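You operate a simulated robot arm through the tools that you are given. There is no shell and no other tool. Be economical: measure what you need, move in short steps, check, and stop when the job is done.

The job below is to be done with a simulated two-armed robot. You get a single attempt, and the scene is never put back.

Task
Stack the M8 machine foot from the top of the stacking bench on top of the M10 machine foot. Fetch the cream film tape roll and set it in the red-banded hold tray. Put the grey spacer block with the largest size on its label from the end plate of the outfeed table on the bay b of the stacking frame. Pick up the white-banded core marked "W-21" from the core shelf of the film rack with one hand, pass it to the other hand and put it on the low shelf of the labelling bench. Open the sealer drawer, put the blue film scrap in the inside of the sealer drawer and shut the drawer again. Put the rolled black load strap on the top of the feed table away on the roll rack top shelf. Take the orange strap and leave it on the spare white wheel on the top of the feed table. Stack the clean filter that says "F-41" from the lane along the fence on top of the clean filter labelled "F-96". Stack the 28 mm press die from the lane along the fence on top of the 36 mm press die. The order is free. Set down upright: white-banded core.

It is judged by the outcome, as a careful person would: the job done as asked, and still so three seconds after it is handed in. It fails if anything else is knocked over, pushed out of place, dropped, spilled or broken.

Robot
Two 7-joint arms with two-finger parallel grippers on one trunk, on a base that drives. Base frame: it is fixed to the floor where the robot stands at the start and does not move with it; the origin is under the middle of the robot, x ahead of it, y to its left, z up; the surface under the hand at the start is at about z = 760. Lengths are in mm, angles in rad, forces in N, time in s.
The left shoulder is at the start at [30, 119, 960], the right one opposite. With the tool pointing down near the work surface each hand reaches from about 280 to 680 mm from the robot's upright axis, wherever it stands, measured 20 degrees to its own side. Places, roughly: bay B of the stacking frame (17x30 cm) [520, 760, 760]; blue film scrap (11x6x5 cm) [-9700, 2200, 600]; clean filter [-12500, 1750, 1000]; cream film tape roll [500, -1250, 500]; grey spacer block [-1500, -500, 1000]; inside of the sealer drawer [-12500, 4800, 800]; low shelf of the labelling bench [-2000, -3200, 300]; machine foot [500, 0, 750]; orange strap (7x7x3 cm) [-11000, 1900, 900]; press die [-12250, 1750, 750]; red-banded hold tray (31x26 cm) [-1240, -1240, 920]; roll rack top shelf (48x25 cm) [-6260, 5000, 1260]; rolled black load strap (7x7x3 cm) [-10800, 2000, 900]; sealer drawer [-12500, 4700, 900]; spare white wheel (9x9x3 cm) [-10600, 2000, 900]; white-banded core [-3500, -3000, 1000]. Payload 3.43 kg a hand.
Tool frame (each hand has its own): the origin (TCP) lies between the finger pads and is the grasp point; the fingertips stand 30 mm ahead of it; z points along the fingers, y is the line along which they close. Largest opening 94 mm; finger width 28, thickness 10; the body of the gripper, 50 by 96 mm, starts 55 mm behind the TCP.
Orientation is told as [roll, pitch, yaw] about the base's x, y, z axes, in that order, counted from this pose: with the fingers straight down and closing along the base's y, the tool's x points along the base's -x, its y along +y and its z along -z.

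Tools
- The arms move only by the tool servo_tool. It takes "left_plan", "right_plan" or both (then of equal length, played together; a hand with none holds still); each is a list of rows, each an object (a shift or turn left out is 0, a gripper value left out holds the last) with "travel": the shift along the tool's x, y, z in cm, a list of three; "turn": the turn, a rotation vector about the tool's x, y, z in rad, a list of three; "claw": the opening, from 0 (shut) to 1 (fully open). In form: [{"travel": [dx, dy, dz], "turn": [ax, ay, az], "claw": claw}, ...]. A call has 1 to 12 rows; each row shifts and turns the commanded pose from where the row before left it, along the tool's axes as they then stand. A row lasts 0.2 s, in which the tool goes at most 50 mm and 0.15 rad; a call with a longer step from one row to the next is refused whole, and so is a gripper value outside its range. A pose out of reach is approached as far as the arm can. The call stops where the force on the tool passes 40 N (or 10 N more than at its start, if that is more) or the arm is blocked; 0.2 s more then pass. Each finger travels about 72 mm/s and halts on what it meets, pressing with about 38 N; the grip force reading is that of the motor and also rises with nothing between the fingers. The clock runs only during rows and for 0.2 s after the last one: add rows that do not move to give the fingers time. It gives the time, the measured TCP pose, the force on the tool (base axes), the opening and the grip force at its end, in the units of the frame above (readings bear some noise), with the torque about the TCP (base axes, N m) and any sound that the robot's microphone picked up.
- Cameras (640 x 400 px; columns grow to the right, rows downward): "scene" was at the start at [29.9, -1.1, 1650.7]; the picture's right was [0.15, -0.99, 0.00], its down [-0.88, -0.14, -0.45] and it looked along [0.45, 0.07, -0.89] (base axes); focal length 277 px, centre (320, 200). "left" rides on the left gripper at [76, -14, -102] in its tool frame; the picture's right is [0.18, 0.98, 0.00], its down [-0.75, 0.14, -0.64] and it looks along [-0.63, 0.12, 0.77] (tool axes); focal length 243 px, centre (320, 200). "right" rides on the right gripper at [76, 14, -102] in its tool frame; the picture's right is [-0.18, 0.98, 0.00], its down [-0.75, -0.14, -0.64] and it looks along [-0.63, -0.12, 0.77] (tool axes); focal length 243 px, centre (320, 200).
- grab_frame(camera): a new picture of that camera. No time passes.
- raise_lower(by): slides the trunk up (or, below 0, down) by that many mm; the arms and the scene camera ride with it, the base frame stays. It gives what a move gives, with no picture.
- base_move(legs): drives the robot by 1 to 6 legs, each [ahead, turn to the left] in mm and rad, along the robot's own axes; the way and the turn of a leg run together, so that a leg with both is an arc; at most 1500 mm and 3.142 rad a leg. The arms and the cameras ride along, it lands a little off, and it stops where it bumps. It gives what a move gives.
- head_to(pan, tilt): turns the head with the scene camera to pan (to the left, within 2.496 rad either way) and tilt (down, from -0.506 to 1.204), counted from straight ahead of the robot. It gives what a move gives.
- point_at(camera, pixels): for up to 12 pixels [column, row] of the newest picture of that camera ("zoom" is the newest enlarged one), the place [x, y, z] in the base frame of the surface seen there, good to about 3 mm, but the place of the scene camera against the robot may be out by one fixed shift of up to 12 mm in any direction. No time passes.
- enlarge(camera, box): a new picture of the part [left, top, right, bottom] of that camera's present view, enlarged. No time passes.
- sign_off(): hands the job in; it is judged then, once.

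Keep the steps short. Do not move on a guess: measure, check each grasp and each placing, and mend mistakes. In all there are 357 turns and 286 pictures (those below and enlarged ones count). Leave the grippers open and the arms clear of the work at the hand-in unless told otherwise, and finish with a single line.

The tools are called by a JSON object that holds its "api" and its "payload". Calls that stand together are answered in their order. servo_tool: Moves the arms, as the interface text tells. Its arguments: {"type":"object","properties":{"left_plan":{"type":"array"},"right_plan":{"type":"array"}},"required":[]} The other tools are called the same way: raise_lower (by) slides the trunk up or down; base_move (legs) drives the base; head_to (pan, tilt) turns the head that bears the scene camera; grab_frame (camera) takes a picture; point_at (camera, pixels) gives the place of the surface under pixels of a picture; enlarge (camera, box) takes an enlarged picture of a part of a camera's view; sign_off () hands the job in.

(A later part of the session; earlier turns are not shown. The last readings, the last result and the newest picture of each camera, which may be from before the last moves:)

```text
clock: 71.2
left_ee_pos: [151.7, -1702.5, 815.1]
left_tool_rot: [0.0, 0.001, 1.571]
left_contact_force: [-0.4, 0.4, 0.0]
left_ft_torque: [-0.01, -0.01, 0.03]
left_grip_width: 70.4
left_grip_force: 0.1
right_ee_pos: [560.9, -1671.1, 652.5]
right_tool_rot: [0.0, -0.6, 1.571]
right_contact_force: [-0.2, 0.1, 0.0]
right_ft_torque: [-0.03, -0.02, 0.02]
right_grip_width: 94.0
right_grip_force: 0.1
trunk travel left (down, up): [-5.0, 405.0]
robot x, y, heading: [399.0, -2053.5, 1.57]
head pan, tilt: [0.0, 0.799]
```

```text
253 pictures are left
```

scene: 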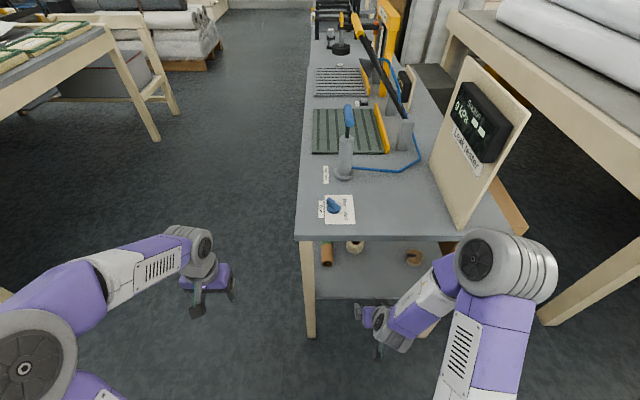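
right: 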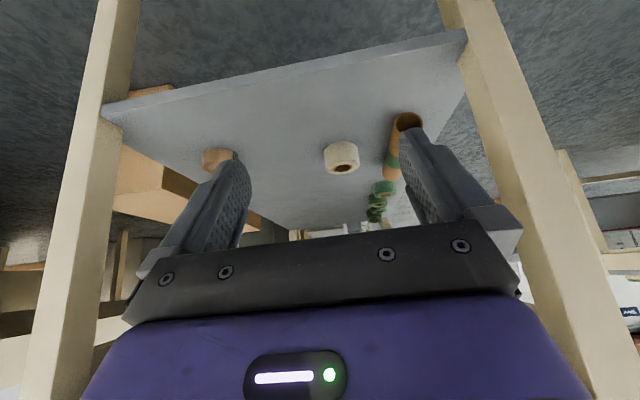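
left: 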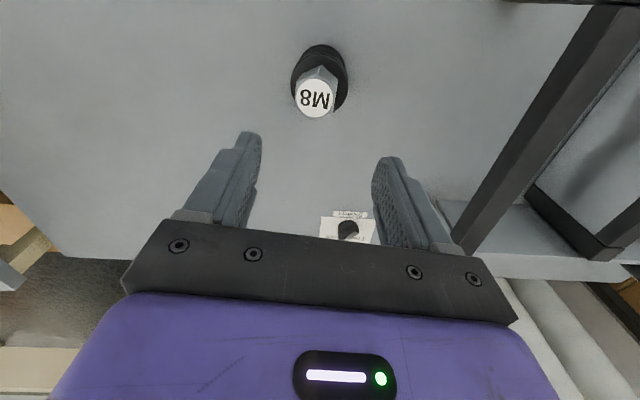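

Clear view from the end. Measuring the tape, shelf edge, legs and overhead.

{"api": "point_at", "payload": {"camera": "right", "pixels": [[342, 150], [325, 158], [358, 155], [341, 170], [341, 146], [280, 70], [110, 100], [470, 60], [408, 120], [217, 155], [342, 160]]}}

{"api": "point_at", "payload": {"camera": "scene", "pixels": [[304, 300], [380, 237], [355, 246], [300, 230], [500, 234], [414, 256]]}}

{"api": "enlarge", "payload": {"camera": "right", "box": [280, 100, 420, 200]}}

```text
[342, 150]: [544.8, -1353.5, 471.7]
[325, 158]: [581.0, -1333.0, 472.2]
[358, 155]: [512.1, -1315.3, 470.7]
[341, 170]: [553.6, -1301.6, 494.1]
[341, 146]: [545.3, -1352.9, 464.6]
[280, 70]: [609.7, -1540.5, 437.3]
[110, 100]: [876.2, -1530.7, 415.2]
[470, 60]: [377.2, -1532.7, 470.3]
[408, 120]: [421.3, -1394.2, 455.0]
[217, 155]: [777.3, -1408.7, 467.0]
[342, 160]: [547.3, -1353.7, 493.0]
```

```text
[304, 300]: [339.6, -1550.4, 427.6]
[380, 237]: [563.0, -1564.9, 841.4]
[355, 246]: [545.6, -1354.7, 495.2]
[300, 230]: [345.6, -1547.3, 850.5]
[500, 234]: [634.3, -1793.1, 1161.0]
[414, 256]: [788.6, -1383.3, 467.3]
```

```text
4.00 times, centred on (350, 150) of right
```

zoom: 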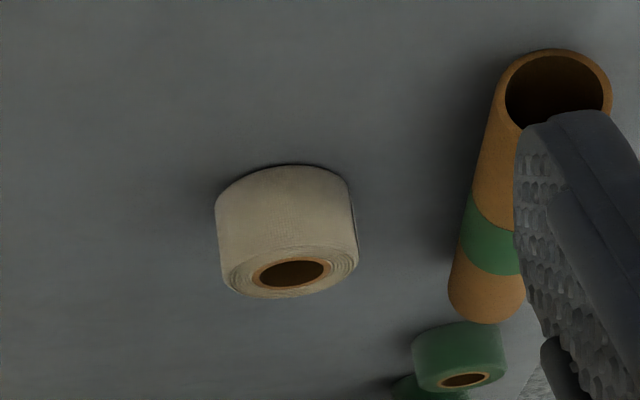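

Tape centre ≈ (546,-1317), ~68 mm wide, z 450–495. Drive 60 mm ahead, then pitch the hand further to −0.87 and lower it.

{"api": "base_move", "payload": {"legs": [[60, 0]]}}

{"api": "servo_tool", "payload": {"right_plan": [{"travel": [1.7, 0.7, 2.5], "turn": [0, -0.135, 0]}, {"travel": [1.7, 0.7, 2.5], "turn": [0, -0.138, 0]}, {"claw": 1}]}}

```text
clock: 72.1
left_ee_pos: [151.6, -1642.9, 814.3]
left_tool_rot: [-0.001, 0.0, 1.573]
left_contact_force: [0.3, 1.0, 0.2]
left_ft_torque: [-0.05, 0.0, 0.0]
left_grip_width: 70.7
left_grip_force: 0.1
right_ee_pos: [560.1, -1610.4, 651.2]
right_tool_rot: [0.001, -0.599, 1.573]
right_contact_force: [-0.6, 0.4, -0.8]
right_ft_torque: [-0.02, 0.03, 0.01]
right_grip_width: 93.9
right_grip_force: 0.0
trunk travel left (down, up): [-5.0, 405.0]
robot x, y, heading: [401.2, -1993.8, 1.568]
head pan, tilt: [0.0, 0.799]
```

```text
clock: 72.9
left_ee_pos: [150.9, -1643.3, 815.9]
left_tool_rot: [-0.002, -0.001, 1.575]
left_contact_force: [0.0, 0.2, -0.6]
left_ft_torque: [-0.02, 0.0, 0.04]
left_grip_width: 70.4
left_grip_force: 0.0
right_ee_pos: [549.8, -1610.5, 614.8]
right_tool_rot: [0.006, -0.742, 1.593]
right_contact_force: [-1.2, -0.1, -0.3]
right_ft_torque: [0.03, -0.02, -0.01]
right_grip_width: 94.3
right_grip_force: 0.0
right hand out of reach, approached as far as the arm can: row 2
trunk travel left (down, up): [-5.0, 405.0]
robot x, y, heading: [397.9, -1996.8, 1.57]
head pan, tilt: [0.0, 0.799]
```

At the near limit; extending the hand forward 10 cm, which brings it under the bench edge at z ≈ 600.

{"api": "servo_tool", "payload": {"right_plan": [{"travel": [-1.6, 0.2, 1.9]}, {"travel": [-1.6, 0, 1.9]}, {"travel": [-1.6, 0, 1.9]}, {"travel": [-1.6, 0, 1.9]}, {}]}}

{"api": "grab_frame", "payload": {"camera": "right"}}

{"api": "grab_frame", "payload": {"camera": "scene"}}

```text
clock: 74.1
left_ee_pos: [151.4, -1643.5, 815.9]
left_tool_rot: [0.001, 0.001, 1.571]
left_contact_force: [0.0, 0.0, 0.7]
left_ft_torque: [0.0, -0.02, 0.02]
left_grip_width: 70.6
left_grip_force: 0.0
right_ee_pos: [542.6, -1511.9, 601.1]
right_tool_rot: [0.006, -0.744, 1.593]
right_contact_force: [0.3, 0.5, -0.4]
right_ft_torque: [-0.03, 0.02, 0.02]
right_grip_width: 93.8
right_grip_force: 0.1
trunk travel left (down, up): [-5.0, 405.0]
robot x, y, heading: [401.5, -1995.4, 1.575]
head pan, tilt: [0.0, 0.799]
```

```text
251 pictures are left
```

right: 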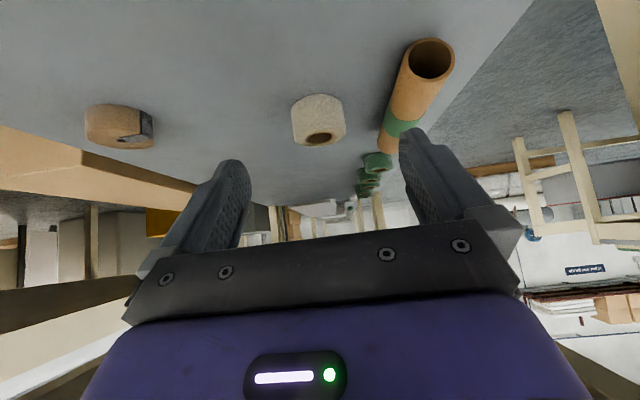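

```text
250 pictures are left
```

scene: 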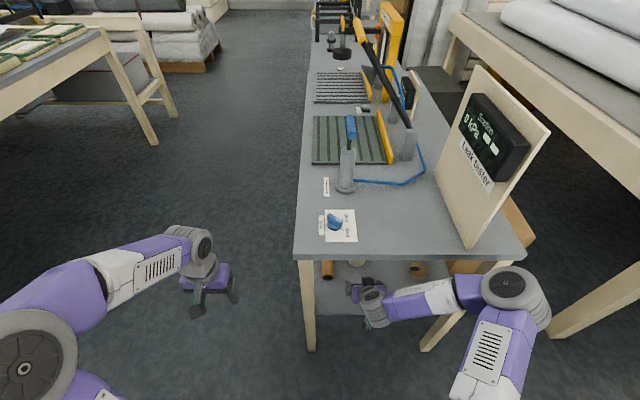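

Good; it stands lined up. Pitching to −0.87 and advancing to the pre-grasp point (y −1422, z 568).

{"api": "servo_tool", "payload": {"right_plan": [{"turn": [0, -0.13, 0]}, {"travel": [-1.1, -0.3, 3]}, {"travel": [-1.1, -0.3, 3]}, {"travel": [-1.1, -0.2, 3]}, {}]}}

{"api": "grab_frame", "payload": {"camera": "right"}}

{"api": "point_at", "payload": {"camera": "scene", "pixels": [[515, 270], [545, 310], [470, 290], [460, 310]]}}

```text
clock: 75.3
left_ee_pos: [151.5, -1643.2, 816.0]
left_tool_rot: [0.0, 0.0, 1.573]
left_contact_force: [-0.9, -0.2, 0.6]
left_ft_torque: [0.02, 0.03, 0.0]
left_grip_width: 70.8
left_grip_force: 0.0
right_ee_pos: [565.4, -1411.2, 588.6]
right_tool_rot: [0.005, -0.872, 1.593]
right_contact_force: [-0.3, -0.6, 0.4]
right_ft_torque: [-0.02, -0.01, 0.0]
right_grip_width: 93.9
right_grip_force: 0.1
right hand out of reach, approached as far as the arm can: row 1
trunk travel left (down, up): [-5.0, 405.0]
robot x, y, heading: [395.7, -1995.7, 1.572]
head pan, tilt: [0.0, 0.799]
```

```text
249 pictures are left
```

right: 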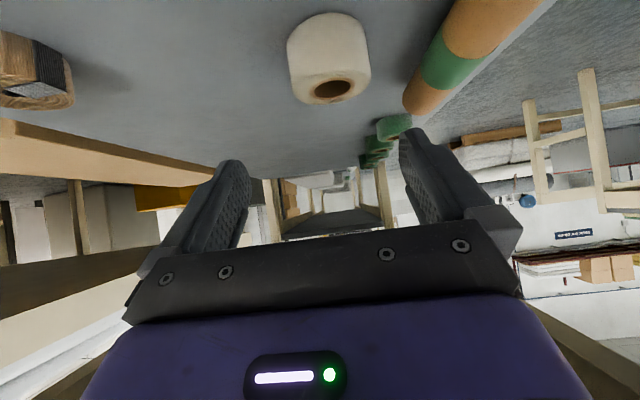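

```text
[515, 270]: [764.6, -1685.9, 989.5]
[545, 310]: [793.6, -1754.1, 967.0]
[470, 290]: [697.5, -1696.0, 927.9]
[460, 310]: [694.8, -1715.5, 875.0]
```

{"api": "point_at", "payload": {"camera": "right", "pixels": [[330, 50], [289, 60], [370, 70], [331, 90], [331, 103], [331, 75]]}}

```text
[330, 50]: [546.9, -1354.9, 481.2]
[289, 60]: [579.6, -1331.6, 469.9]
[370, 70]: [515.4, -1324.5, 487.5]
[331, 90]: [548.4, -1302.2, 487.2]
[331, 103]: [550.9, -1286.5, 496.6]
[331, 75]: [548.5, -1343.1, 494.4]
```

Tape centre (547.5,-1320). Shifting onto the approach line, then advancing 9 cm along the fingers.

{"api": "servo_tool", "payload": {"right_plan": [{"travel": [2.46, 1.56, 0]}, {}, {"travel": [0, 0, 3]}, {"travel": [0, 0, 3]}, {"travel": [0, 0, 3]}, {}]}}

{"api": "grab_frame", "payload": {"camera": "right"}}

```text
clock: 76.7
left_ee_pos: [150.8, -1643.9, 816.2]
left_tool_rot: [-0.001, -0.001, 1.572]
left_contact_force: [-0.3, -0.7, -0.4]
left_ft_torque: [-0.02, 0.03, 0.04]
left_grip_width: 70.4
left_grip_force: 0.0
right_ee_pos: [548.3, -1361.0, 511.2]
right_tool_rot: [0.007, -0.873, 1.593]
right_contact_force: [0.0, 0.2, 0.6]
right_ft_torque: [-0.02, 0.0, 0.01]
right_grip_width: 94.0
right_grip_force: 0.1
trunk travel left (down, up): [-5.0, 405.0]
robot x, y, heading: [400.9, -1995.4, 1.575]
head pan, tilt: [0.0, 0.799]
```

```text
248 pictures are left
```

right: 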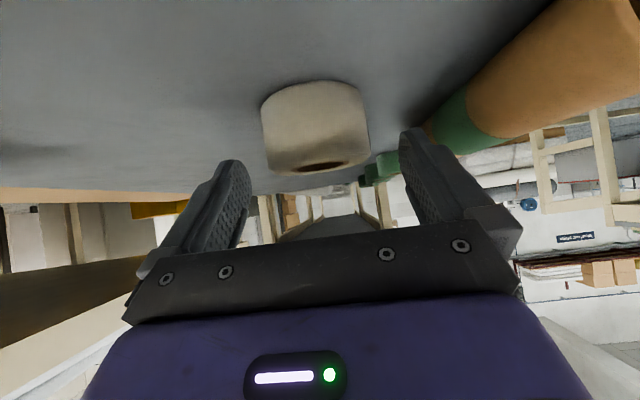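

Centred. Advancing 4.4 cm more and closing.

{"api": "servo_tool", "payload": {"right_plan": [{"travel": [0, 0, 2.2]}, {"travel": [0, 0, 2.2]}, {}, {"claw": 0}, {"claw": 0}, {"claw": 0}, {}]}}

{"api": "grab_frame", "payload": {"camera": "right"}}

```text
clock: 78.3
left_ee_pos: [150.7, -1643.7, 817.0]
left_tool_rot: [0.001, 0.0, 1.573]
left_contact_force: [1.0, 0.0, -0.7]
left_ft_torque: [0.02, -0.01, -0.03]
left_grip_width: 70.3
left_grip_force: 0.1
right_ee_pos: [546.1, -1327.7, 485.4]
right_tool_rot: [0.006, -0.871, 1.592]
right_contact_force: [0.8, 0.3, 0.7]
right_ft_torque: [0.04, 0.02, -0.02]
right_grip_width: 70.3
right_grip_force: 37.8
trunk travel left (down, up): [-5.0, 405.0]
robot x, y, heading: [401.0, -1992.9, 1.573]
head pan, tilt: [0.0, 0.799]
```

```text
247 pictures are left
```

right: 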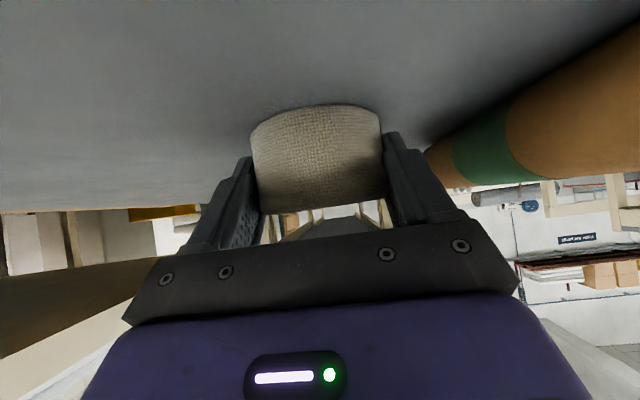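

Tape gripped at 70 mm. Lifting 5 cm gently.

{"api": "servo_tool", "payload": {"right_plan": [{"travel": [-0.4, 0, -0.32]}, {"travel": [-0.77, 0, -0.64]}, {"travel": [-0.96, 0, -0.8]}, {"travel": [-0.96, 0, -0.8]}, {"travel": [-0.77, 0, -0.64]}, {}]}}

{"api": "grab_frame", "payload": {"camera": "right"}}

```text
clock: 79.7
left_ee_pos: [151.5, -1644.2, 815.0]
left_tool_rot: [0.0, 0.0, 1.572]
left_contact_force: [-0.5, 0.4, -0.1]
left_ft_torque: [-0.03, -0.01, -0.02]
left_grip_width: 70.5
left_grip_force: 0.1
right_ee_pos: [546.9, -1327.0, 533.4]
right_tool_rot: [0.006, -0.873, 1.59]
right_contact_force: [0.1, -0.3, 0.2]
right_ft_torque: [0.01, -0.02, -0.01]
right_grip_width: 70.1
right_grip_force: 38.3
trunk travel left (down, up): [-5.0, 405.0]
robot x, y, heading: [401.2, -1994.4, 1.573]
head pan, tilt: [0.0, 0.799]
```

```text
246 pictures are left
```

right: 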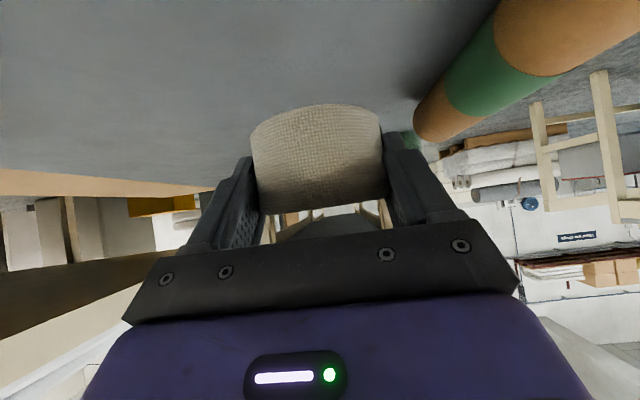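

Held. Backing out 400 mm, then raising the trunk.

{"api": "base_move", "payload": {"legs": [[-400, 0]]}}

{"api": "raise_lower", "payload": {"by": 330}}

{"api": "servo_tool", "payload": {"right_plan": [{"travel": [0, 0, -2], "turn": [0, 0.12, 0]}, {"travel": [0, 0, -2], "turn": [0, 0.13, 0]}, {"travel": [0, 0, -2], "turn": [0, 0.13, 0]}, {"travel": [0, 0, -2], "turn": [0, 0.13, 0]}, {"travel": [0, 0, -2], "turn": [0, 0.13, 0]}, {"travel": [1, 0, -1], "turn": [0, 0.13, 0]}, {"travel": [2, 0, 0], "turn": [0, 0.1, 0]}, {"travel": [2, 0, 0]}, {"travel": [2, 0, 0]}, {}]}}

{"api": "grab_frame", "payload": {"camera": "right"}}

```text
clock: 82.3
left_ee_pos: [152.6, -2050.2, 816.5]
left_tool_rot: [-0.001, 0.002, 1.565]
left_contact_force: [-0.6, 0.0, -1.0]
left_ft_torque: [-0.01, -0.03, 0.0]
left_grip_width: 70.4
left_grip_force: 0.0
right_ee_pos: [550.8, -1735.7, 533.6]
right_tool_rot: [0.006, -0.872, 1.585]
right_contact_force: [0.0, -0.2, -0.9]
right_ft_torque: [-0.03, 0.01, 0.02]
right_grip_width: 70.4
right_grip_force: 38.2
trunk travel left (down, up): [-5.0, 405.0]
robot x, y, heading: [398.1, -2399.8, 1.566]
head pan, tilt: [0.0, 0.799]
```

```text
clock: 85.5
left_ee_pos: [152.0, -2050.8, 1145.1]
left_tool_rot: [0.001, 0.0, 1.566]
left_contact_force: [-0.1, 0.4, 0.1]
left_ft_torque: [-0.02, -0.02, -0.03]
left_grip_width: 70.8
left_grip_force: 0.0
right_ee_pos: [550.8, -1737.2, 862.6]
right_tool_rot: [0.005, -0.871, 1.584]
right_contact_force: [-0.5, -0.6, -0.1]
right_ft_torque: [-0.02, -0.01, 0.03]
right_grip_width: 70.2
right_grip_force: 38.3
trunk travel left (down, up): [-335.0, 75.0]
robot x, y, heading: [396.1, -2401.6, 1.564]
head pan, tilt: [0.0, 0.799]
```

```text
clock: 87.7
left_ee_pos: [153.0, -2049.9, 1145.2]
left_tool_rot: [0.001, 0.0, 1.567]
left_contact_force: [-0.4, -0.1, -0.2]
left_ft_torque: [0.04, -0.01, 0.0]
left_grip_width: 70.6
left_grip_force: 0.0
right_ee_pos: [553.4, -1866.2, 948.3]
right_tool_rot: [0.003, -0.002, 1.589]
right_contact_force: [-0.1, -0.5, 0.0]
right_ft_torque: [0.03, 0.01, -0.01]
right_grip_width: 70.1
right_grip_force: 38.4
trunk travel left (down, up): [-335.0, 75.0]
robot x, y, heading: [398.4, -2405.3, 1.565]
head pan, tilt: [0.0, 0.799]
```

```text
245 pictures are left
```

right: 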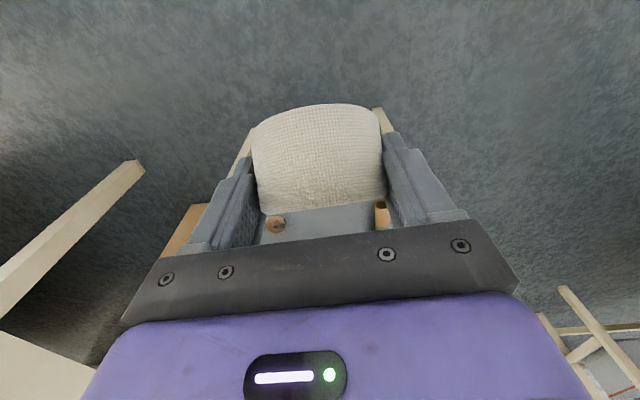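

The tape is held (it will be re-pitched to −0.87 for placing). Retracting and raising the hand for travel.

{"api": "servo_tool", "payload": {"right_plan": [{"travel": [2, 0, -3]}, {"travel": [2.5, 0, -3]}, {"travel": [2.5, 0, -3]}, {"travel": [2.5, 0, -3]}, {"travel": [2.5, 0, -3]}, {}]}}

{"api": "base_move", "payload": {"legs": [[0, 1.576], [1090, 0], [0, -1.571], [950, 0]]}}

{"api": "head_to", "payload": {"pan": 1.4, "tilt": 0.8}}

{"api": "grab_frame", "payload": {"camera": "scene"}}

```text
clock: 89.1
left_ee_pos: [153.4, -2049.5, 1144.9]
left_tool_rot: [-0.002, 0.004, 1.564]
left_contact_force: [0.3, 0.6, 1.5]
left_ft_torque: [-0.01, 0.01, 0.0]
left_grip_width: 70.5
left_grip_force: 0.1
right_ee_pos: [558.1, -1983.6, 1097.1]
right_tool_rot: [0.004, -0.001, 1.589]
right_contact_force: [0.8, 0.0, -1.1]
right_ft_torque: [0.02, 0.01, 0.0]
right_grip_width: 70.1
right_grip_force: 37.1
trunk travel left (down, up): [-335.0, 75.0]
robot x, y, heading: [399.1, -2400.8, 1.57]
head pan, tilt: [0.0, 0.799]
```

```text
clock: 107.0
left_ee_pos: [-967.6, -1131.8, 1145.3]
left_tool_rot: [0.0, 0.001, 1.58]
left_contact_force: [-0.4, -0.4, 0.2]
left_ft_torque: [0.01, 0.0, 0.0]
left_grip_width: 70.2
left_grip_force: 0.2
right_ee_pos: [-564.0, -1060.0, 1097.6]
right_tool_rot: [0.003, -0.003, 1.604]
right_contact_force: [-0.2, -0.6, -0.7]
right_ft_torque: [0.03, 0.01, 0.0]
right_grip_width: 69.7
right_grip_force: 38.2
trunk travel left (down, up): [-335.0, 75.0]
robot x, y, heading: [-716.2, -1479.7, 1.577]
head pan, tilt: [0.0, 0.799]
```

```text
clock: 108.5
left_ee_pos: [-968.4, -1131.6, 1145.0]
left_tool_rot: [0.002, 0.0, 1.58]
left_contact_force: [0.4, -0.1, 0.6]
left_ft_torque: [0.02, 0.05, 0.02]
left_grip_width: 70.7
left_grip_force: 0.1
right_ee_pos: [-565.0, -1061.1, 1096.7]
right_tool_rot: [0.004, -0.003, 1.605]
right_contact_force: [0.1, -0.6, 0.2]
right_ft_torque: [0.0, 0.02, 0.01]
right_grip_width: 69.8
right_grip_force: 38.0
trunk travel left (down, up): [-335.0, 75.0]
robot x, y, heading: [-715.9, -1480.3, 1.581]
head pan, tilt: [1.4, 0.799]
```

```text
244 pictures are left
```

scene: 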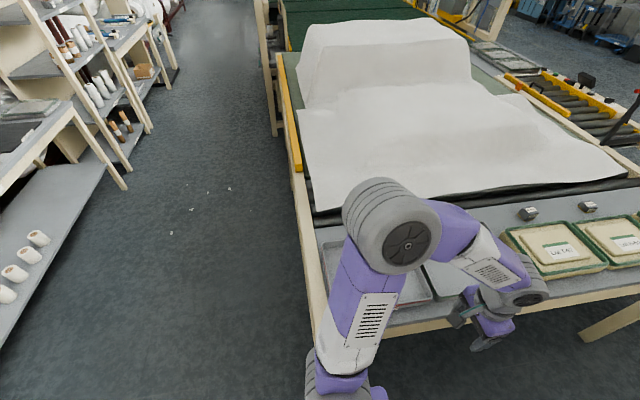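

{"api": "point_at", "payload": {"camera": "scene", "pixels": [[325, 290], [425, 285], [560, 290], [435, 330], [570, 255], [430, 325], [529, 213], [588, 206], [330, 245], [325, 320]]}}

{"api": "base_move", "payload": {"legs": [[0, 1.561]]}}

{"api": "head_to", "payload": {"pan": -0.4, "tilt": 0.9}}

{"api": "grab_frame", "payload": {"camera": "scene"}}

```text
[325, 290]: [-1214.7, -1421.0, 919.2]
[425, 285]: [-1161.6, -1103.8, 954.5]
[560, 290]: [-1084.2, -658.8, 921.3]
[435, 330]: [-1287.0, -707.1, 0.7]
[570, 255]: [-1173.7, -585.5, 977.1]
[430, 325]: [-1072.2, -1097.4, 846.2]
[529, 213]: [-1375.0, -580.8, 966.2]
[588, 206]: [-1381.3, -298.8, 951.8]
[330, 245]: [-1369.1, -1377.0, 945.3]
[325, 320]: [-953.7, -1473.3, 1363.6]
```

```text
clock: 112.7
left_ee_pos: [-1068.5, -1729.1, 1144.6]
left_tool_rot: [0.001, 0.0, 3.139]
left_contact_force: [0.3, -0.1, -0.1]
left_ft_torque: [0.04, 0.03, -0.01]
left_grip_width: 70.6
left_grip_force: 0.0
right_ee_pos: [-1135.4, -1322.6, 1097.2]
right_tool_rot: [0.005, -0.004, -3.121]
right_contact_force: [0.4, 0.1, -1.0]
right_ft_torque: [0.01, -0.02, -0.01]
right_grip_width: 69.9
right_grip_force: 37.8
trunk travel left (down, up): [-335.0, 75.0]
robot x, y, heading: [-719.7, -1480.4, 3.137]
head pan, tilt: [1.4, 0.799]
```

```text
clock: 114.5
left_ee_pos: [-1068.8, -1728.0, 1146.5]
left_tool_rot: [0.001, 0.0, 3.136]
left_contact_force: [-0.4, -0.4, 0.3]
left_ft_torque: [-0.01, 0.01, 0.0]
left_grip_width: 70.5
left_grip_force: 0.1
right_ee_pos: [-1135.2, -1323.4, 1098.7]
right_tool_rot: [0.004, -0.005, -3.121]
right_contact_force: [-0.2, 0.3, -0.8]
right_ft_torque: [0.0, 0.0, -0.04]
right_grip_width: 69.8
right_grip_force: 37.9
trunk travel left (down, up): [-335.0, 75.0]
robot x, y, heading: [-717.4, -1478.9, 3.136]
head pan, tilt: [-0.4, 0.901]
```

```text
243 pictures are left
```

scene: 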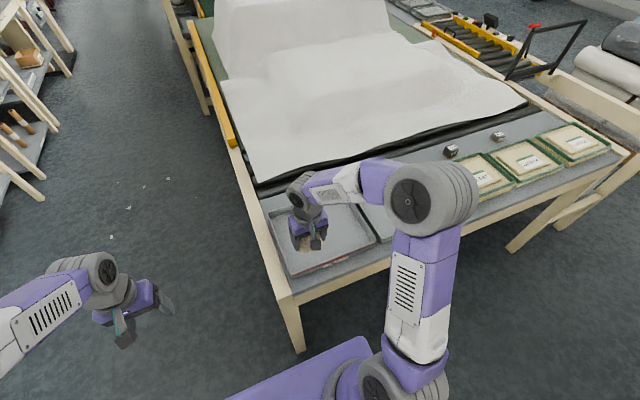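

{"api": "enlarge", "payload": {"camera": "scene", "box": [240, 170, 420, 300]}}

{"api": "point_at", "payload": {"camera": "zoom", "pixels": [[70, 150], [150, 355], [180, 345], [460, 235], [100, 200], [300, 300], [440, 200], [390, 110], [160, 220], [60, 130], [300, 250], [180, 300]]}}

{"api": "enlarge", "payload": {"camera": "scene", "box": [430, 110, 630, 210]}}

```text
3.08 times, centred on (330, 235) of scene
```

zoom: 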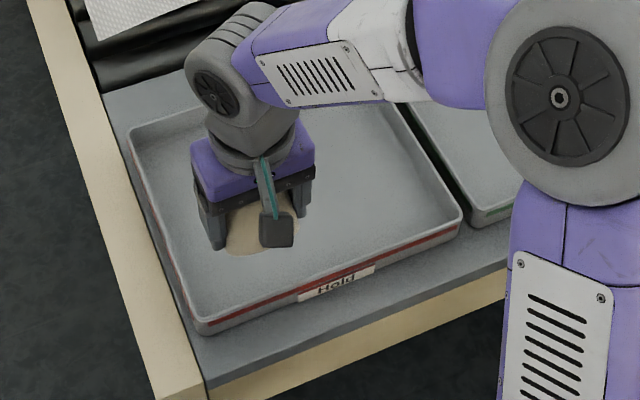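

```text
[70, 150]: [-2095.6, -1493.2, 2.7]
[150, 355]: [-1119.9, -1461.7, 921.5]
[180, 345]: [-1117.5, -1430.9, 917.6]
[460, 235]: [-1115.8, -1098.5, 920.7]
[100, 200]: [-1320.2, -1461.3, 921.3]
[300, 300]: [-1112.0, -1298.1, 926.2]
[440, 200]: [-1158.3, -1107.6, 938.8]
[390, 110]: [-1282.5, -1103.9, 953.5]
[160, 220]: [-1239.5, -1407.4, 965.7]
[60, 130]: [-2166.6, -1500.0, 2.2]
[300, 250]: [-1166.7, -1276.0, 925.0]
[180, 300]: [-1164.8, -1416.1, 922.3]
```

```text
3.20 times, centred on (530, 160) of scene
```

zoom: 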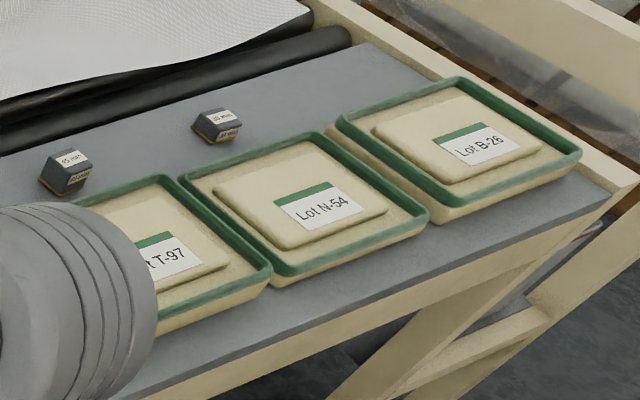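

Hold tray: floor z ≈ 924, rim ≈ 953, x −1115…−1370, y −1103…−1413. I'll pitch the hand back to −0.87 and shift it over y −1255.

{"api": "servo_tool", "payload": {"right_plan": [{"travel": [0, -1.3, 0], "turn": [0, -0.125, 0]}, {"travel": [0, -1.3, 0], "turn": [0, -0.125, 0]}, {"travel": [0, -1.3, 0], "turn": [0, -0.125, 0]}, {"travel": [0, -1.3, 0], "turn": [0, -0.125, 0]}, {"travel": [0, -1.3, 0], "turn": [0, -0.125, 0]}, {"travel": [0, -0.3, 0], "turn": [0, -0.125, 0]}, {"turn": [0, -0.122, 0]}, {}]}}

{"api": "grab_frame", "payload": {"camera": "right"}}

```text
clock: 116.3
left_ee_pos: [-1069.3, -1728.3, 1145.3]
left_tool_rot: [0.0, 0.001, 3.139]
left_contact_force: [-0.1, 0.8, 0.2]
left_ft_torque: [0.01, -0.01, 0.0]
left_grip_width: 70.5
left_grip_force: 0.0
right_ee_pos: [-1134.2, -1259.3, 1095.5]
right_tool_rot: [-0.016, -0.794, -3.118]
right_contact_force: [0.3, -0.3, -1.1]
right_ft_torque: [0.0, 0.03, -0.01]
right_grip_width: 69.8
right_grip_force: 38.7
right hand out of reach, approached as far as the arm can: row 5
trunk travel left (down, up): [-335.0, 75.0]
robot x, y, heading: [-716.3, -1481.8, 3.136]
head pan, tilt: [-0.4, 0.901]
```

```text
240 pictures are left
```

right: 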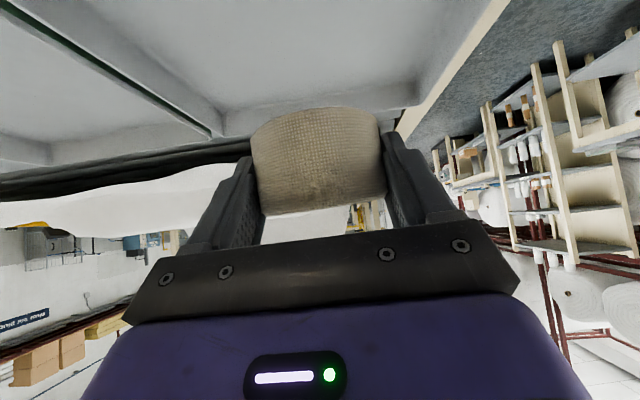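

{"api": "servo_tool", "payload": {"right_plan": [{"travel": [-0.93, -0.1, 3.5]}, {"travel": [-0.93, -0.1, 3.5]}, {"travel": [-0.93, -0.1, 3.5]}, {"travel": [-0.93, -0.1, 3.5]}, {"travel": [-0.93, 0, 3.5]}, {"turn": [0.0, -0.078, 0]}, {}]}}

{"api": "grab_frame", "payload": {"camera": "right"}}

{"api": "enlarge", "payload": {"camera": "scene", "box": [240, 150, 420, 300]}}

```text
clock: 117.9
left_ee_pos: [-1069.0, -1728.7, 1144.4]
left_tool_rot: [-0.001, 0.0, 3.137]
left_contact_force: [-0.5, 0.0, -0.1]
left_ft_torque: [0.03, 0.01, 0.02]
left_grip_width: 70.3
left_grip_force: 0.1
right_ee_pos: [-1292.9, -1256.7, 1008.2]
right_tool_rot: [-0.018, -0.873, -3.115]
right_contact_force: [-0.7, -0.3, -1.1]
right_ft_torque: [0.01, -0.02, -0.01]
right_grip_width: 69.8
right_grip_force: 38.2
trunk travel left (down, up): [-335.0, 75.0]
robot x, y, heading: [-715.7, -1482.7, 3.133]
head pan, tilt: [-0.4, 0.901]
```

```text
239 pictures are left
```

right: 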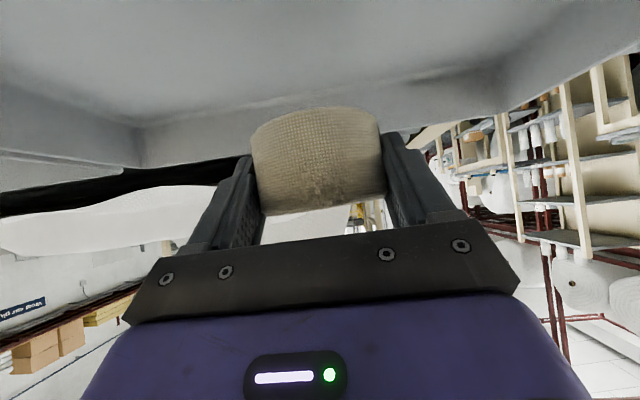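

```text
2.67 times, centred on (330, 225) of scene
```

zoom: 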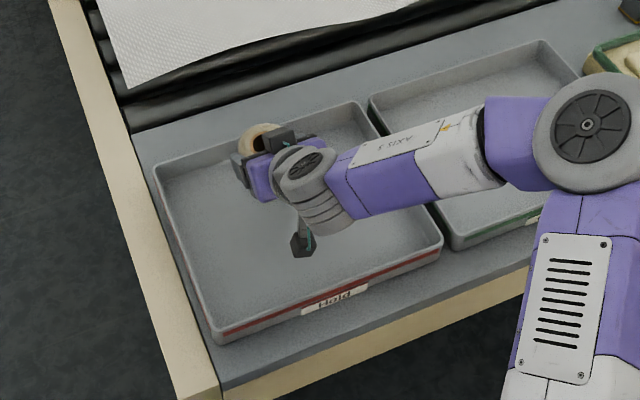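

{"api": "point_at", "payload": {"camera": "zoom", "pixels": [[255, 133], [220, 150], [350, 108], [270, 140], [320, 140], [210, 200], [400, 210], [305, 240]]}}

{"api": "point_at", "payload": {"camera": "right", "pixels": [[200, 115], [170, 160], [110, 170], [200, 60], [200, 100]]}}

```text
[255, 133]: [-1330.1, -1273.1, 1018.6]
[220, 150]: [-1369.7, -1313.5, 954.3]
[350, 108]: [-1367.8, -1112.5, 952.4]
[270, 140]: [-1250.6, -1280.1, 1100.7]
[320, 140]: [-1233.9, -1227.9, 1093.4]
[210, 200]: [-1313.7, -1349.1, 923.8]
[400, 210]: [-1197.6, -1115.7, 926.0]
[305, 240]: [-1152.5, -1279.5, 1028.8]
```

```text
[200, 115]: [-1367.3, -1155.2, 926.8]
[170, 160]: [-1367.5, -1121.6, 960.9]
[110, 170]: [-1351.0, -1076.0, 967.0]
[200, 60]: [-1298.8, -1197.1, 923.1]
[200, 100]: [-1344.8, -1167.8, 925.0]
```

Back wall at x ≈ −1367, so the tape clears it. Lowering 4.5 cm gently to near floor.

{"api": "servo_tool", "payload": {"right_plan": [{"travel": [1.15, 0, 0.96]}, {"travel": [1.15, 0, 0.96]}, {"travel": [0.77, 0, 0.64]}, {"travel": [0.3, 0, 0.26]}, {"travel": [0.15, 0, 0.13]}, {}]}}

{"api": "enlarge", "payload": {"camera": "scene", "box": [240, 150, 420, 300]}}

```text
clock: 119.3
left_ee_pos: [-1068.9, -1727.6, 1144.8]
left_tool_rot: [0.0, 0.0, 3.138]
left_contact_force: [-0.7, 0.1, -1.0]
left_ft_torque: [0.02, -0.01, -0.01]
left_grip_width: 70.5
left_grip_force: 0.1
right_ee_pos: [-1293.1, -1256.5, 961.4]
right_tool_rot: [-0.019, -0.875, -3.116]
right_contact_force: [-0.4, -0.1, -0.9]
right_ft_torque: [0.01, 0.01, 0.0]
right_grip_width: 69.9
right_grip_force: 38.0
trunk travel left (down, up): [-335.0, 75.0]
robot x, y, heading: [-715.3, -1481.0, 3.136]
head pan, tilt: [-0.4, 0.901]
```

```text
2.67 times, centred on (330, 225) of scene
```

zoom: 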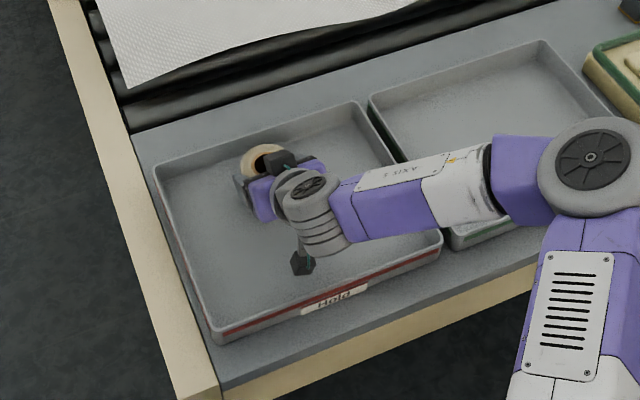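

No contact yet. A few more 1 mm steps.

{"api": "servo_tool", "payload": {"right_plan": [{"travel": [0.08, 0, 0.07]}, {"travel": [0.08, 0, 0.07]}, {"travel": [0.08, 0, 0.07]}, {}]}}

```text
clock: 120.3
left_ee_pos: [-1068.3, -1728.1, 1144.0]
left_tool_rot: [0.0, 0.0, 3.138]
left_contact_force: [-0.8, 0.4, 0.1]
left_ft_torque: [-0.04, -0.01, 0.0]
left_grip_width: 70.8
left_grip_force: 0.0
right_ee_pos: [-1294.2, -1255.5, 958.9]
right_tool_rot: [-0.02, -0.875, -3.115]
right_contact_force: [-1.2, 1.7, 3.9]
right_ft_torque: [-0.15, 0.02, 0.01]
right_grip_width: 69.7
right_grip_force: 38.2
trunk travel left (down, up): [-335.0, 75.0]
robot x, y, heading: [-718.8, -1479.0, 3.137]
head pan, tilt: [-0.4, 0.901]
```

Contact (≈4 N). Releasing, then withdrawing back along the fingers and up.

{"api": "servo_tool", "payload": {"right_plan": [{"claw": 0.78}, {"claw": 0.85}, {"claw": 1}, {}, {"travel": [0, 0, -1.5]}, {"travel": [0, 0, -3]}, {"travel": [0, 0, -3.5]}, {"travel": [-1, 0, -3.5]}, {"travel": [-3, 0, -2]}, {}]}}

{"api": "enlarge", "payload": {"camera": "scene", "box": [240, 150, 420, 300]}}

```text
clock: 122.5
left_ee_pos: [-1068.2, -1727.1, 1144.8]
left_tool_rot: [0.001, 0.001, 3.137]
left_contact_force: [0.1, 0.4, -0.5]
left_ft_torque: [-0.03, 0.03, 0.02]
left_grip_width: 70.5
left_grip_force: 0.1
right_ee_pos: [-1215.6, -1257.0, 1076.0]
right_tool_rot: [-0.02, -0.871, -3.116]
right_contact_force: [-0.1, 0.9, -0.3]
right_ft_torque: [-0.04, 0.06, 0.02]
right_grip_width: 94.1
right_grip_force: 0.0
trunk travel left (down, up): [-335.0, 75.0]
robot x, y, heading: [-719.4, -1479.8, 3.136]
head pan, tilt: [-0.4, 0.901]
```

```text
2.67 times, centred on (330, 225) of scene
```

zoom: 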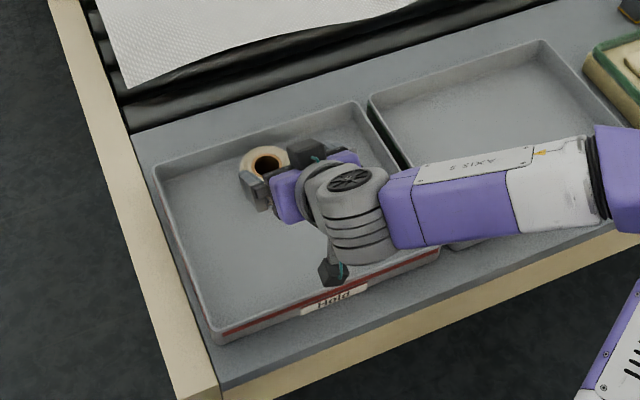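

Tape sits in the Hold tray. Straightening the right hand and raising it, then driving ~0.75 m along the table to the spacer blocks.

{"api": "servo_tool", "payload": {"right_plan": [{"travel": [0, 0, -3], "turn": [0, 0.125, 0]}, {"travel": [0, 0, -2], "turn": [0, 0.125, 0]}, {"travel": [0, 0, -2], "turn": [0, 0.125, 0]}, {"travel": [0, 0, -2], "turn": [0, 0.125, 0]}, {"turn": [0, 0.125, 0]}, {"turn": [0, 0.125, 0]}, {"turn": [0, 0.12, 0]}, {}]}}

{"api": "base_move", "payload": {"legs": [[0, -1.566], [720, 0], [0, 1.571]]}}

{"api": "head_to", "payload": {"pan": -0.2, "tilt": 0.8}}

{"api": "grab_frame", "payload": {"camera": "scene"}}

```text
clock: 124.3
left_ee_pos: [-1069.2, -1728.3, 1144.7]
left_tool_rot: [-0.001, -0.002, 3.138]
left_contact_force: [-0.2, 0.4, -0.4]
left_ft_torque: [-0.02, 0.03, 0.01]
left_grip_width: 70.6
left_grip_force: 0.1
right_ee_pos: [-1156.3, -1256.7, 1144.8]
right_tool_rot: [-0.013, -0.004, -3.129]
right_contact_force: [0.7, -0.4, 0.1]
right_ft_torque: [0.01, -0.02, 0.0]
right_grip_width: 94.0
right_grip_force: 0.1
trunk travel left (down, up): [-335.0, 75.0]
robot x, y, heading: [-718.4, -1482.3, 3.139]
head pan, tilt: [-0.4, 0.901]
```

```text
clock: 135.9
left_ee_pos: [-1059.7, -1002.3, 1146.5]
left_tool_rot: [-0.001, 0.0, 3.136]
left_contact_force: [0.2, -0.6, -0.5]
left_ft_torque: [-0.01, 0.01, -0.01]
left_grip_width: 70.4
left_grip_force: 0.0
right_ee_pos: [-1147.4, -529.8, 1143.8]
right_tool_rot: [-0.011, -0.003, -3.132]
right_contact_force: [0.3, 0.2, 0.8]
right_ft_torque: [-0.01, 0.02, 0.01]
right_grip_width: 94.1
right_grip_force: 0.1
trunk travel left (down, up): [-335.0, 75.0]
robot x, y, heading: [-706.3, -755.1, 3.137]
head pan, tilt: [-0.4, 0.901]
```

```text
clock: 136.7
left_ee_pos: [-1061.2, -1003.2, 1144.4]
left_tool_rot: [0.001, 0.0, 3.136]
left_contact_force: [-0.4, 0.2, 0.3]
left_ft_torque: [0.02, 0.0, -0.01]
left_grip_width: 70.6
left_grip_force: 0.1
right_ee_pos: [-1147.0, -530.0, 1145.1]
right_tool_rot: [-0.012, -0.004, -3.134]
right_contact_force: [-0.8, 0.8, 1.0]
right_ft_torque: [0.0, 0.01, -0.02]
right_grip_width: 94.2
right_grip_force: 0.2
trunk travel left (down, up): [-335.0, 75.0]
robot x, y, heading: [-704.4, -755.2, 3.133]
head pan, tilt: [-0.201, 0.799]
```

```text
235 pictures are left
```

scene: 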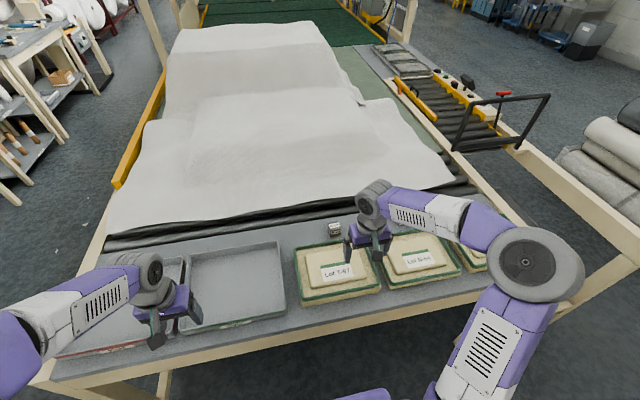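

{"api": "grab_frame", "payload": {"camera": "right"}}

{"api": "enlarge", "payload": {"camera": "scene", "box": [290, 200, 390, 260]}}

```text
234 pictures are left
```

right: 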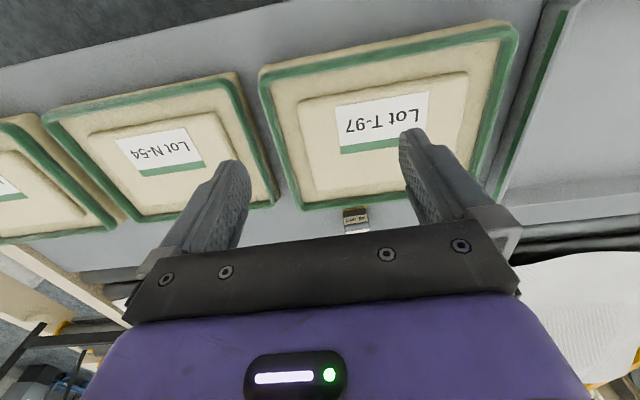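

```text
6.40 times, centred on (340, 230) of scene
```

zoom: 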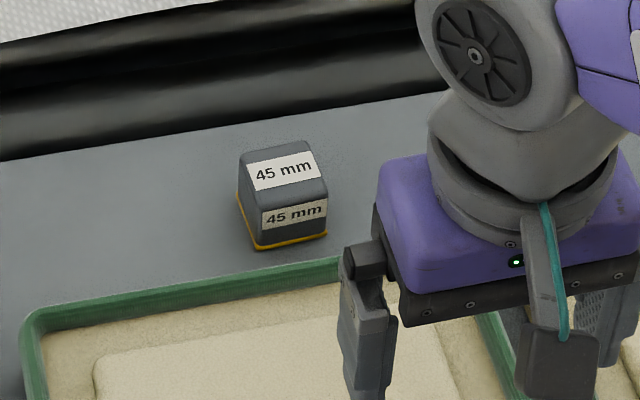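

The block at (−1375,−581) reads 45 mm. To read the other I move the right hand forward, which also brings it toward the 45 mm block.

{"api": "servo_tool", "payload": {"right_plan": [{"travel": [-4, 1.2, 0]}, {"travel": [-4, 1.2, 0]}, {"travel": [-4, 1.2, 0]}, {"travel": [-4, 1.2, 0]}, {}]}}

{"api": "grab_frame", "payload": {"camera": "right"}}

{"api": "grab_frame", "payload": {"camera": "scene"}}

```text
clock: 137.9
left_ee_pos: [-1059.0, -1002.6, 1146.5]
left_tool_rot: [0.0, 0.0, 3.136]
left_contact_force: [0.1, 0.6, 0.4]
left_ft_torque: [0.0, 0.0, 0.02]
left_grip_width: 70.3
left_grip_force: 0.1
right_ee_pos: [-1307.8, -579.9, 1143.0]
right_tool_rot: [-0.012, -0.004, -3.132]
right_contact_force: [0.0, -0.2, -1.2]
right_ft_torque: [0.0, 0.03, -0.01]
right_grip_width: 94.0
right_grip_force: 0.0
trunk travel left (down, up): [-335.0, 75.0]
robot x, y, heading: [-705.5, -757.1, 3.135]
head pan, tilt: [-0.201, 0.799]
```

```text
232 pictures are left
```

right: 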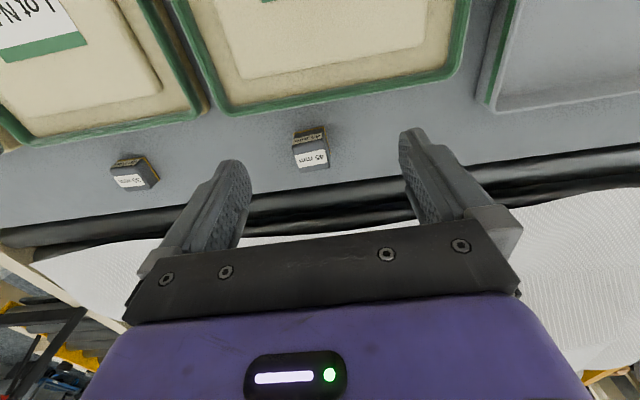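

```text
231 pictures are left
```

scene: 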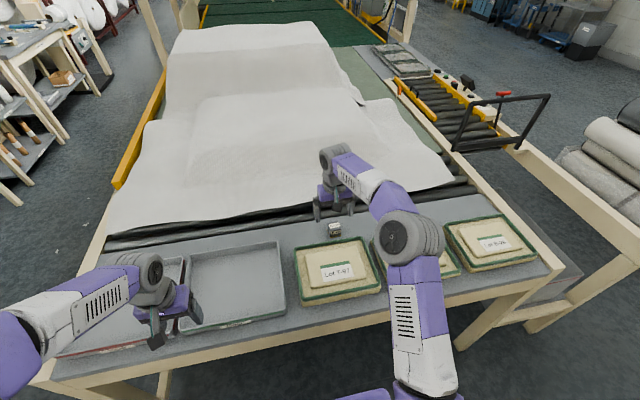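

{"api": "enlarge", "payload": {"camera": "right", "box": [90, 110, 350, 230]}}

{"api": "point_at", "payload": {"camera": "zoom", "pixels": [[98, 175], [545, 120], [515, 110], [590, 110], [545, 138], [545, 95], [540, 60], [70, 175], [130, 170], [300, 150], [545, 150]]}}

```text
2.46 times, centred on (220, 170) of right
```

zoom: 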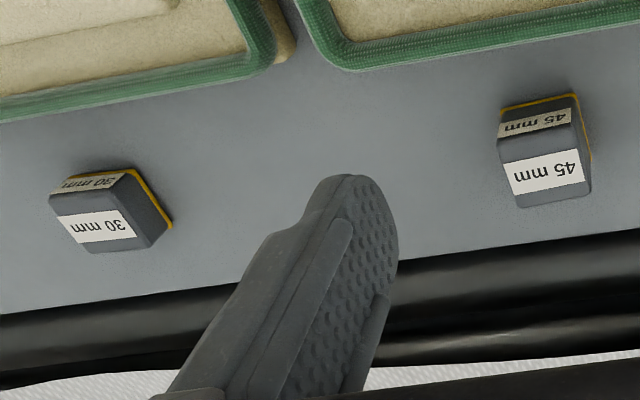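

```text
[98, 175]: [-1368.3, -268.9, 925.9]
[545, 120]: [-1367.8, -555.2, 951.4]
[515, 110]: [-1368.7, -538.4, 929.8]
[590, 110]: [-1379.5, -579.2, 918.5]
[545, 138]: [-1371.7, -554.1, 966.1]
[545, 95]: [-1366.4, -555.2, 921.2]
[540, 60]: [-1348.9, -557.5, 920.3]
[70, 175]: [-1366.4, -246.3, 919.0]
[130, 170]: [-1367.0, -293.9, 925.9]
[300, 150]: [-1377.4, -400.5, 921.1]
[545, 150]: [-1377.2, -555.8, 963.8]
```

The 45 mm block is the largest (other is 30). Measuring its top corners for yaw and centre.

{"api": "enlarge", "payload": {"camera": "right", "box": [280, 115, 350, 180]}}

{"api": "point_at", "payload": {"camera": "zoom", "pixels": [[130, 215], [385, 170], [450, 335], [200, 380], [290, 280], [420, 250], [165, 300], [250, 190], [330, 365]]}}

```text
6.15 times, centred on (315, 148) of right
```

zoom: 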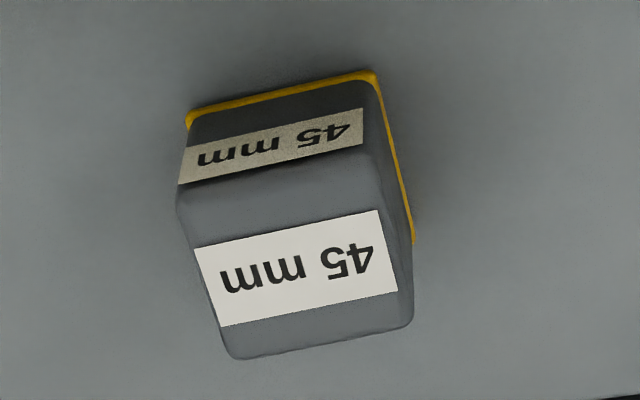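

```text
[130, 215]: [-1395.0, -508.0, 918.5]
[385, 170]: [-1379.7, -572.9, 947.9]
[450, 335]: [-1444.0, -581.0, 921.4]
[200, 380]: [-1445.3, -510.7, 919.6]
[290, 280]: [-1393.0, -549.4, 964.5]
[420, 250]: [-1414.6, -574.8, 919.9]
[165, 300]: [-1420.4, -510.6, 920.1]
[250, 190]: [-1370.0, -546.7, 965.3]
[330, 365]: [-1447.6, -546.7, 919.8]
```

Block centre (−1391,−554), top 966, about square to the axes. Driving 35 mm nearer, then moving over it.

{"api": "base_move", "payload": {"legs": [[35, 0]]}}

{"api": "servo_tool", "payload": {"right_plan": [{"travel": [-2.4, -1.2, 4]}, {"travel": [-2.4, -1.2, 4], "claw": 0.85}, {"travel": [0, 0, 4]}, {}]}}

{"api": "grab_frame", "payload": {"camera": "right"}}

```text
clock: 138.7
left_ee_pos: [-1094.0, -1002.9, 1146.2]
left_tool_rot: [-0.001, -0.001, 3.136]
left_contact_force: [0.3, 0.0, -0.5]
left_ft_torque: [0.02, -0.02, -0.01]
left_grip_width: 70.4
left_grip_force: 0.1
right_ee_pos: [-1341.4, -579.6, 1142.4]
right_tool_rot: [-0.012, -0.005, -3.133]
right_contact_force: [-0.6, 0.8, 0.7]
right_ft_torque: [0.02, 0.0, 0.0]
right_grip_width: 94.4
right_grip_force: 0.0
trunk travel left (down, up): [-335.0, 75.0]
robot x, y, heading: [-742.1, -752.6, 3.137]
head pan, tilt: [-0.201, 0.799]
```

```text
clock: 139.7
left_ee_pos: [-1094.2, -1002.3, 1144.9]
left_tool_rot: [0.002, 0.001, 3.138]
left_contact_force: [-0.3, 0.3, 0.7]
left_ft_torque: [-0.03, -0.02, -0.01]
left_grip_width: 70.4
left_grip_force: 0.1
right_ee_pos: [-1391.1, -554.3, 1021.5]
right_tool_rot: [-0.013, -0.003, -3.134]
right_contact_force: [0.3, -0.4, 0.1]
right_ft_torque: [0.0, 0.01, 0.0]
right_grip_width: 79.9
right_grip_force: 0.0
trunk travel left (down, up): [-335.0, 75.0]
robot x, y, heading: [-739.5, -757.1, 3.141]
head pan, tilt: [-0.201, 0.799]
```

```text
228 pictures are left
```

right: 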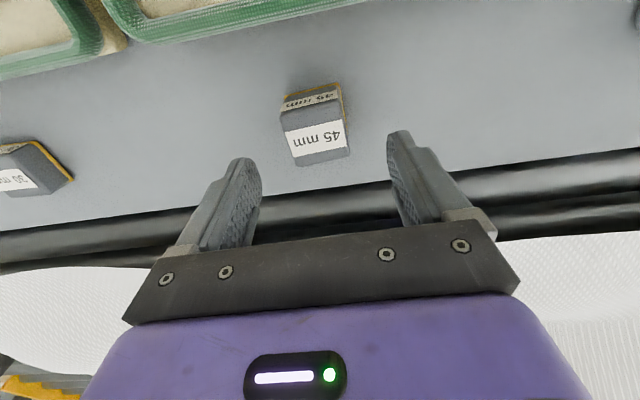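

{"api": "point_at", "payload": {"camera": "right", "pixels": [[316, 140], [282, 112], [341, 106], [348, 148], [297, 158], [312, 105]]}}

{"api": "servo_tool", "payload": {"right_plan": [{"travel": [0, 0, 3.5]}, {}]}}

{"api": "grab_frame", "payload": {"camera": "right"}}

```text
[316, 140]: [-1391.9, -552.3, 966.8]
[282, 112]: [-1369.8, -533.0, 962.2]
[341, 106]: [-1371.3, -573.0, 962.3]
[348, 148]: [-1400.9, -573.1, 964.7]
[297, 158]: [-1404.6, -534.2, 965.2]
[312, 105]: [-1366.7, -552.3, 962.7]
```

```text
clock: 140.3
left_ee_pos: [-1093.6, -1002.6, 1146.4]
left_tool_rot: [0.0, 0.002, 3.137]
left_contact_force: [1.0, -0.7, 0.1]
left_ft_torque: [0.0, 0.02, 0.0]
left_grip_width: 70.4
left_grip_force: 0.1
right_ee_pos: [-1391.9, -554.6, 987.5]
right_tool_rot: [-0.013, -0.007, -3.133]
right_contact_force: [0.0, 0.5, -0.4]
right_ft_torque: [-0.02, 0.0, -0.03]
right_grip_width: 79.6
right_grip_force: 0.2
trunk travel left (down, up): [-335.0, 75.0]
robot x, y, heading: [-737.1, -752.9, 3.137]
head pan, tilt: [-0.201, 0.799]
```

```text
227 pictures are left
```

right: 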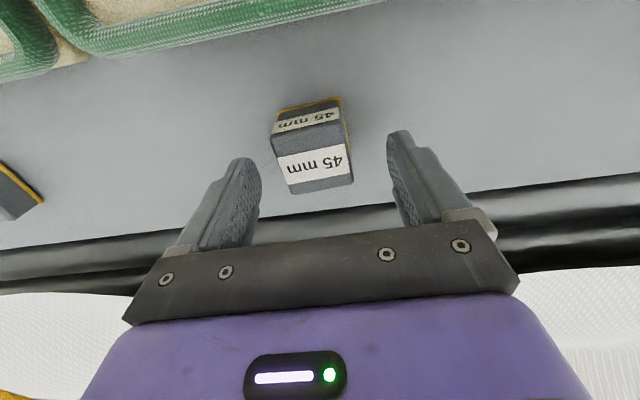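

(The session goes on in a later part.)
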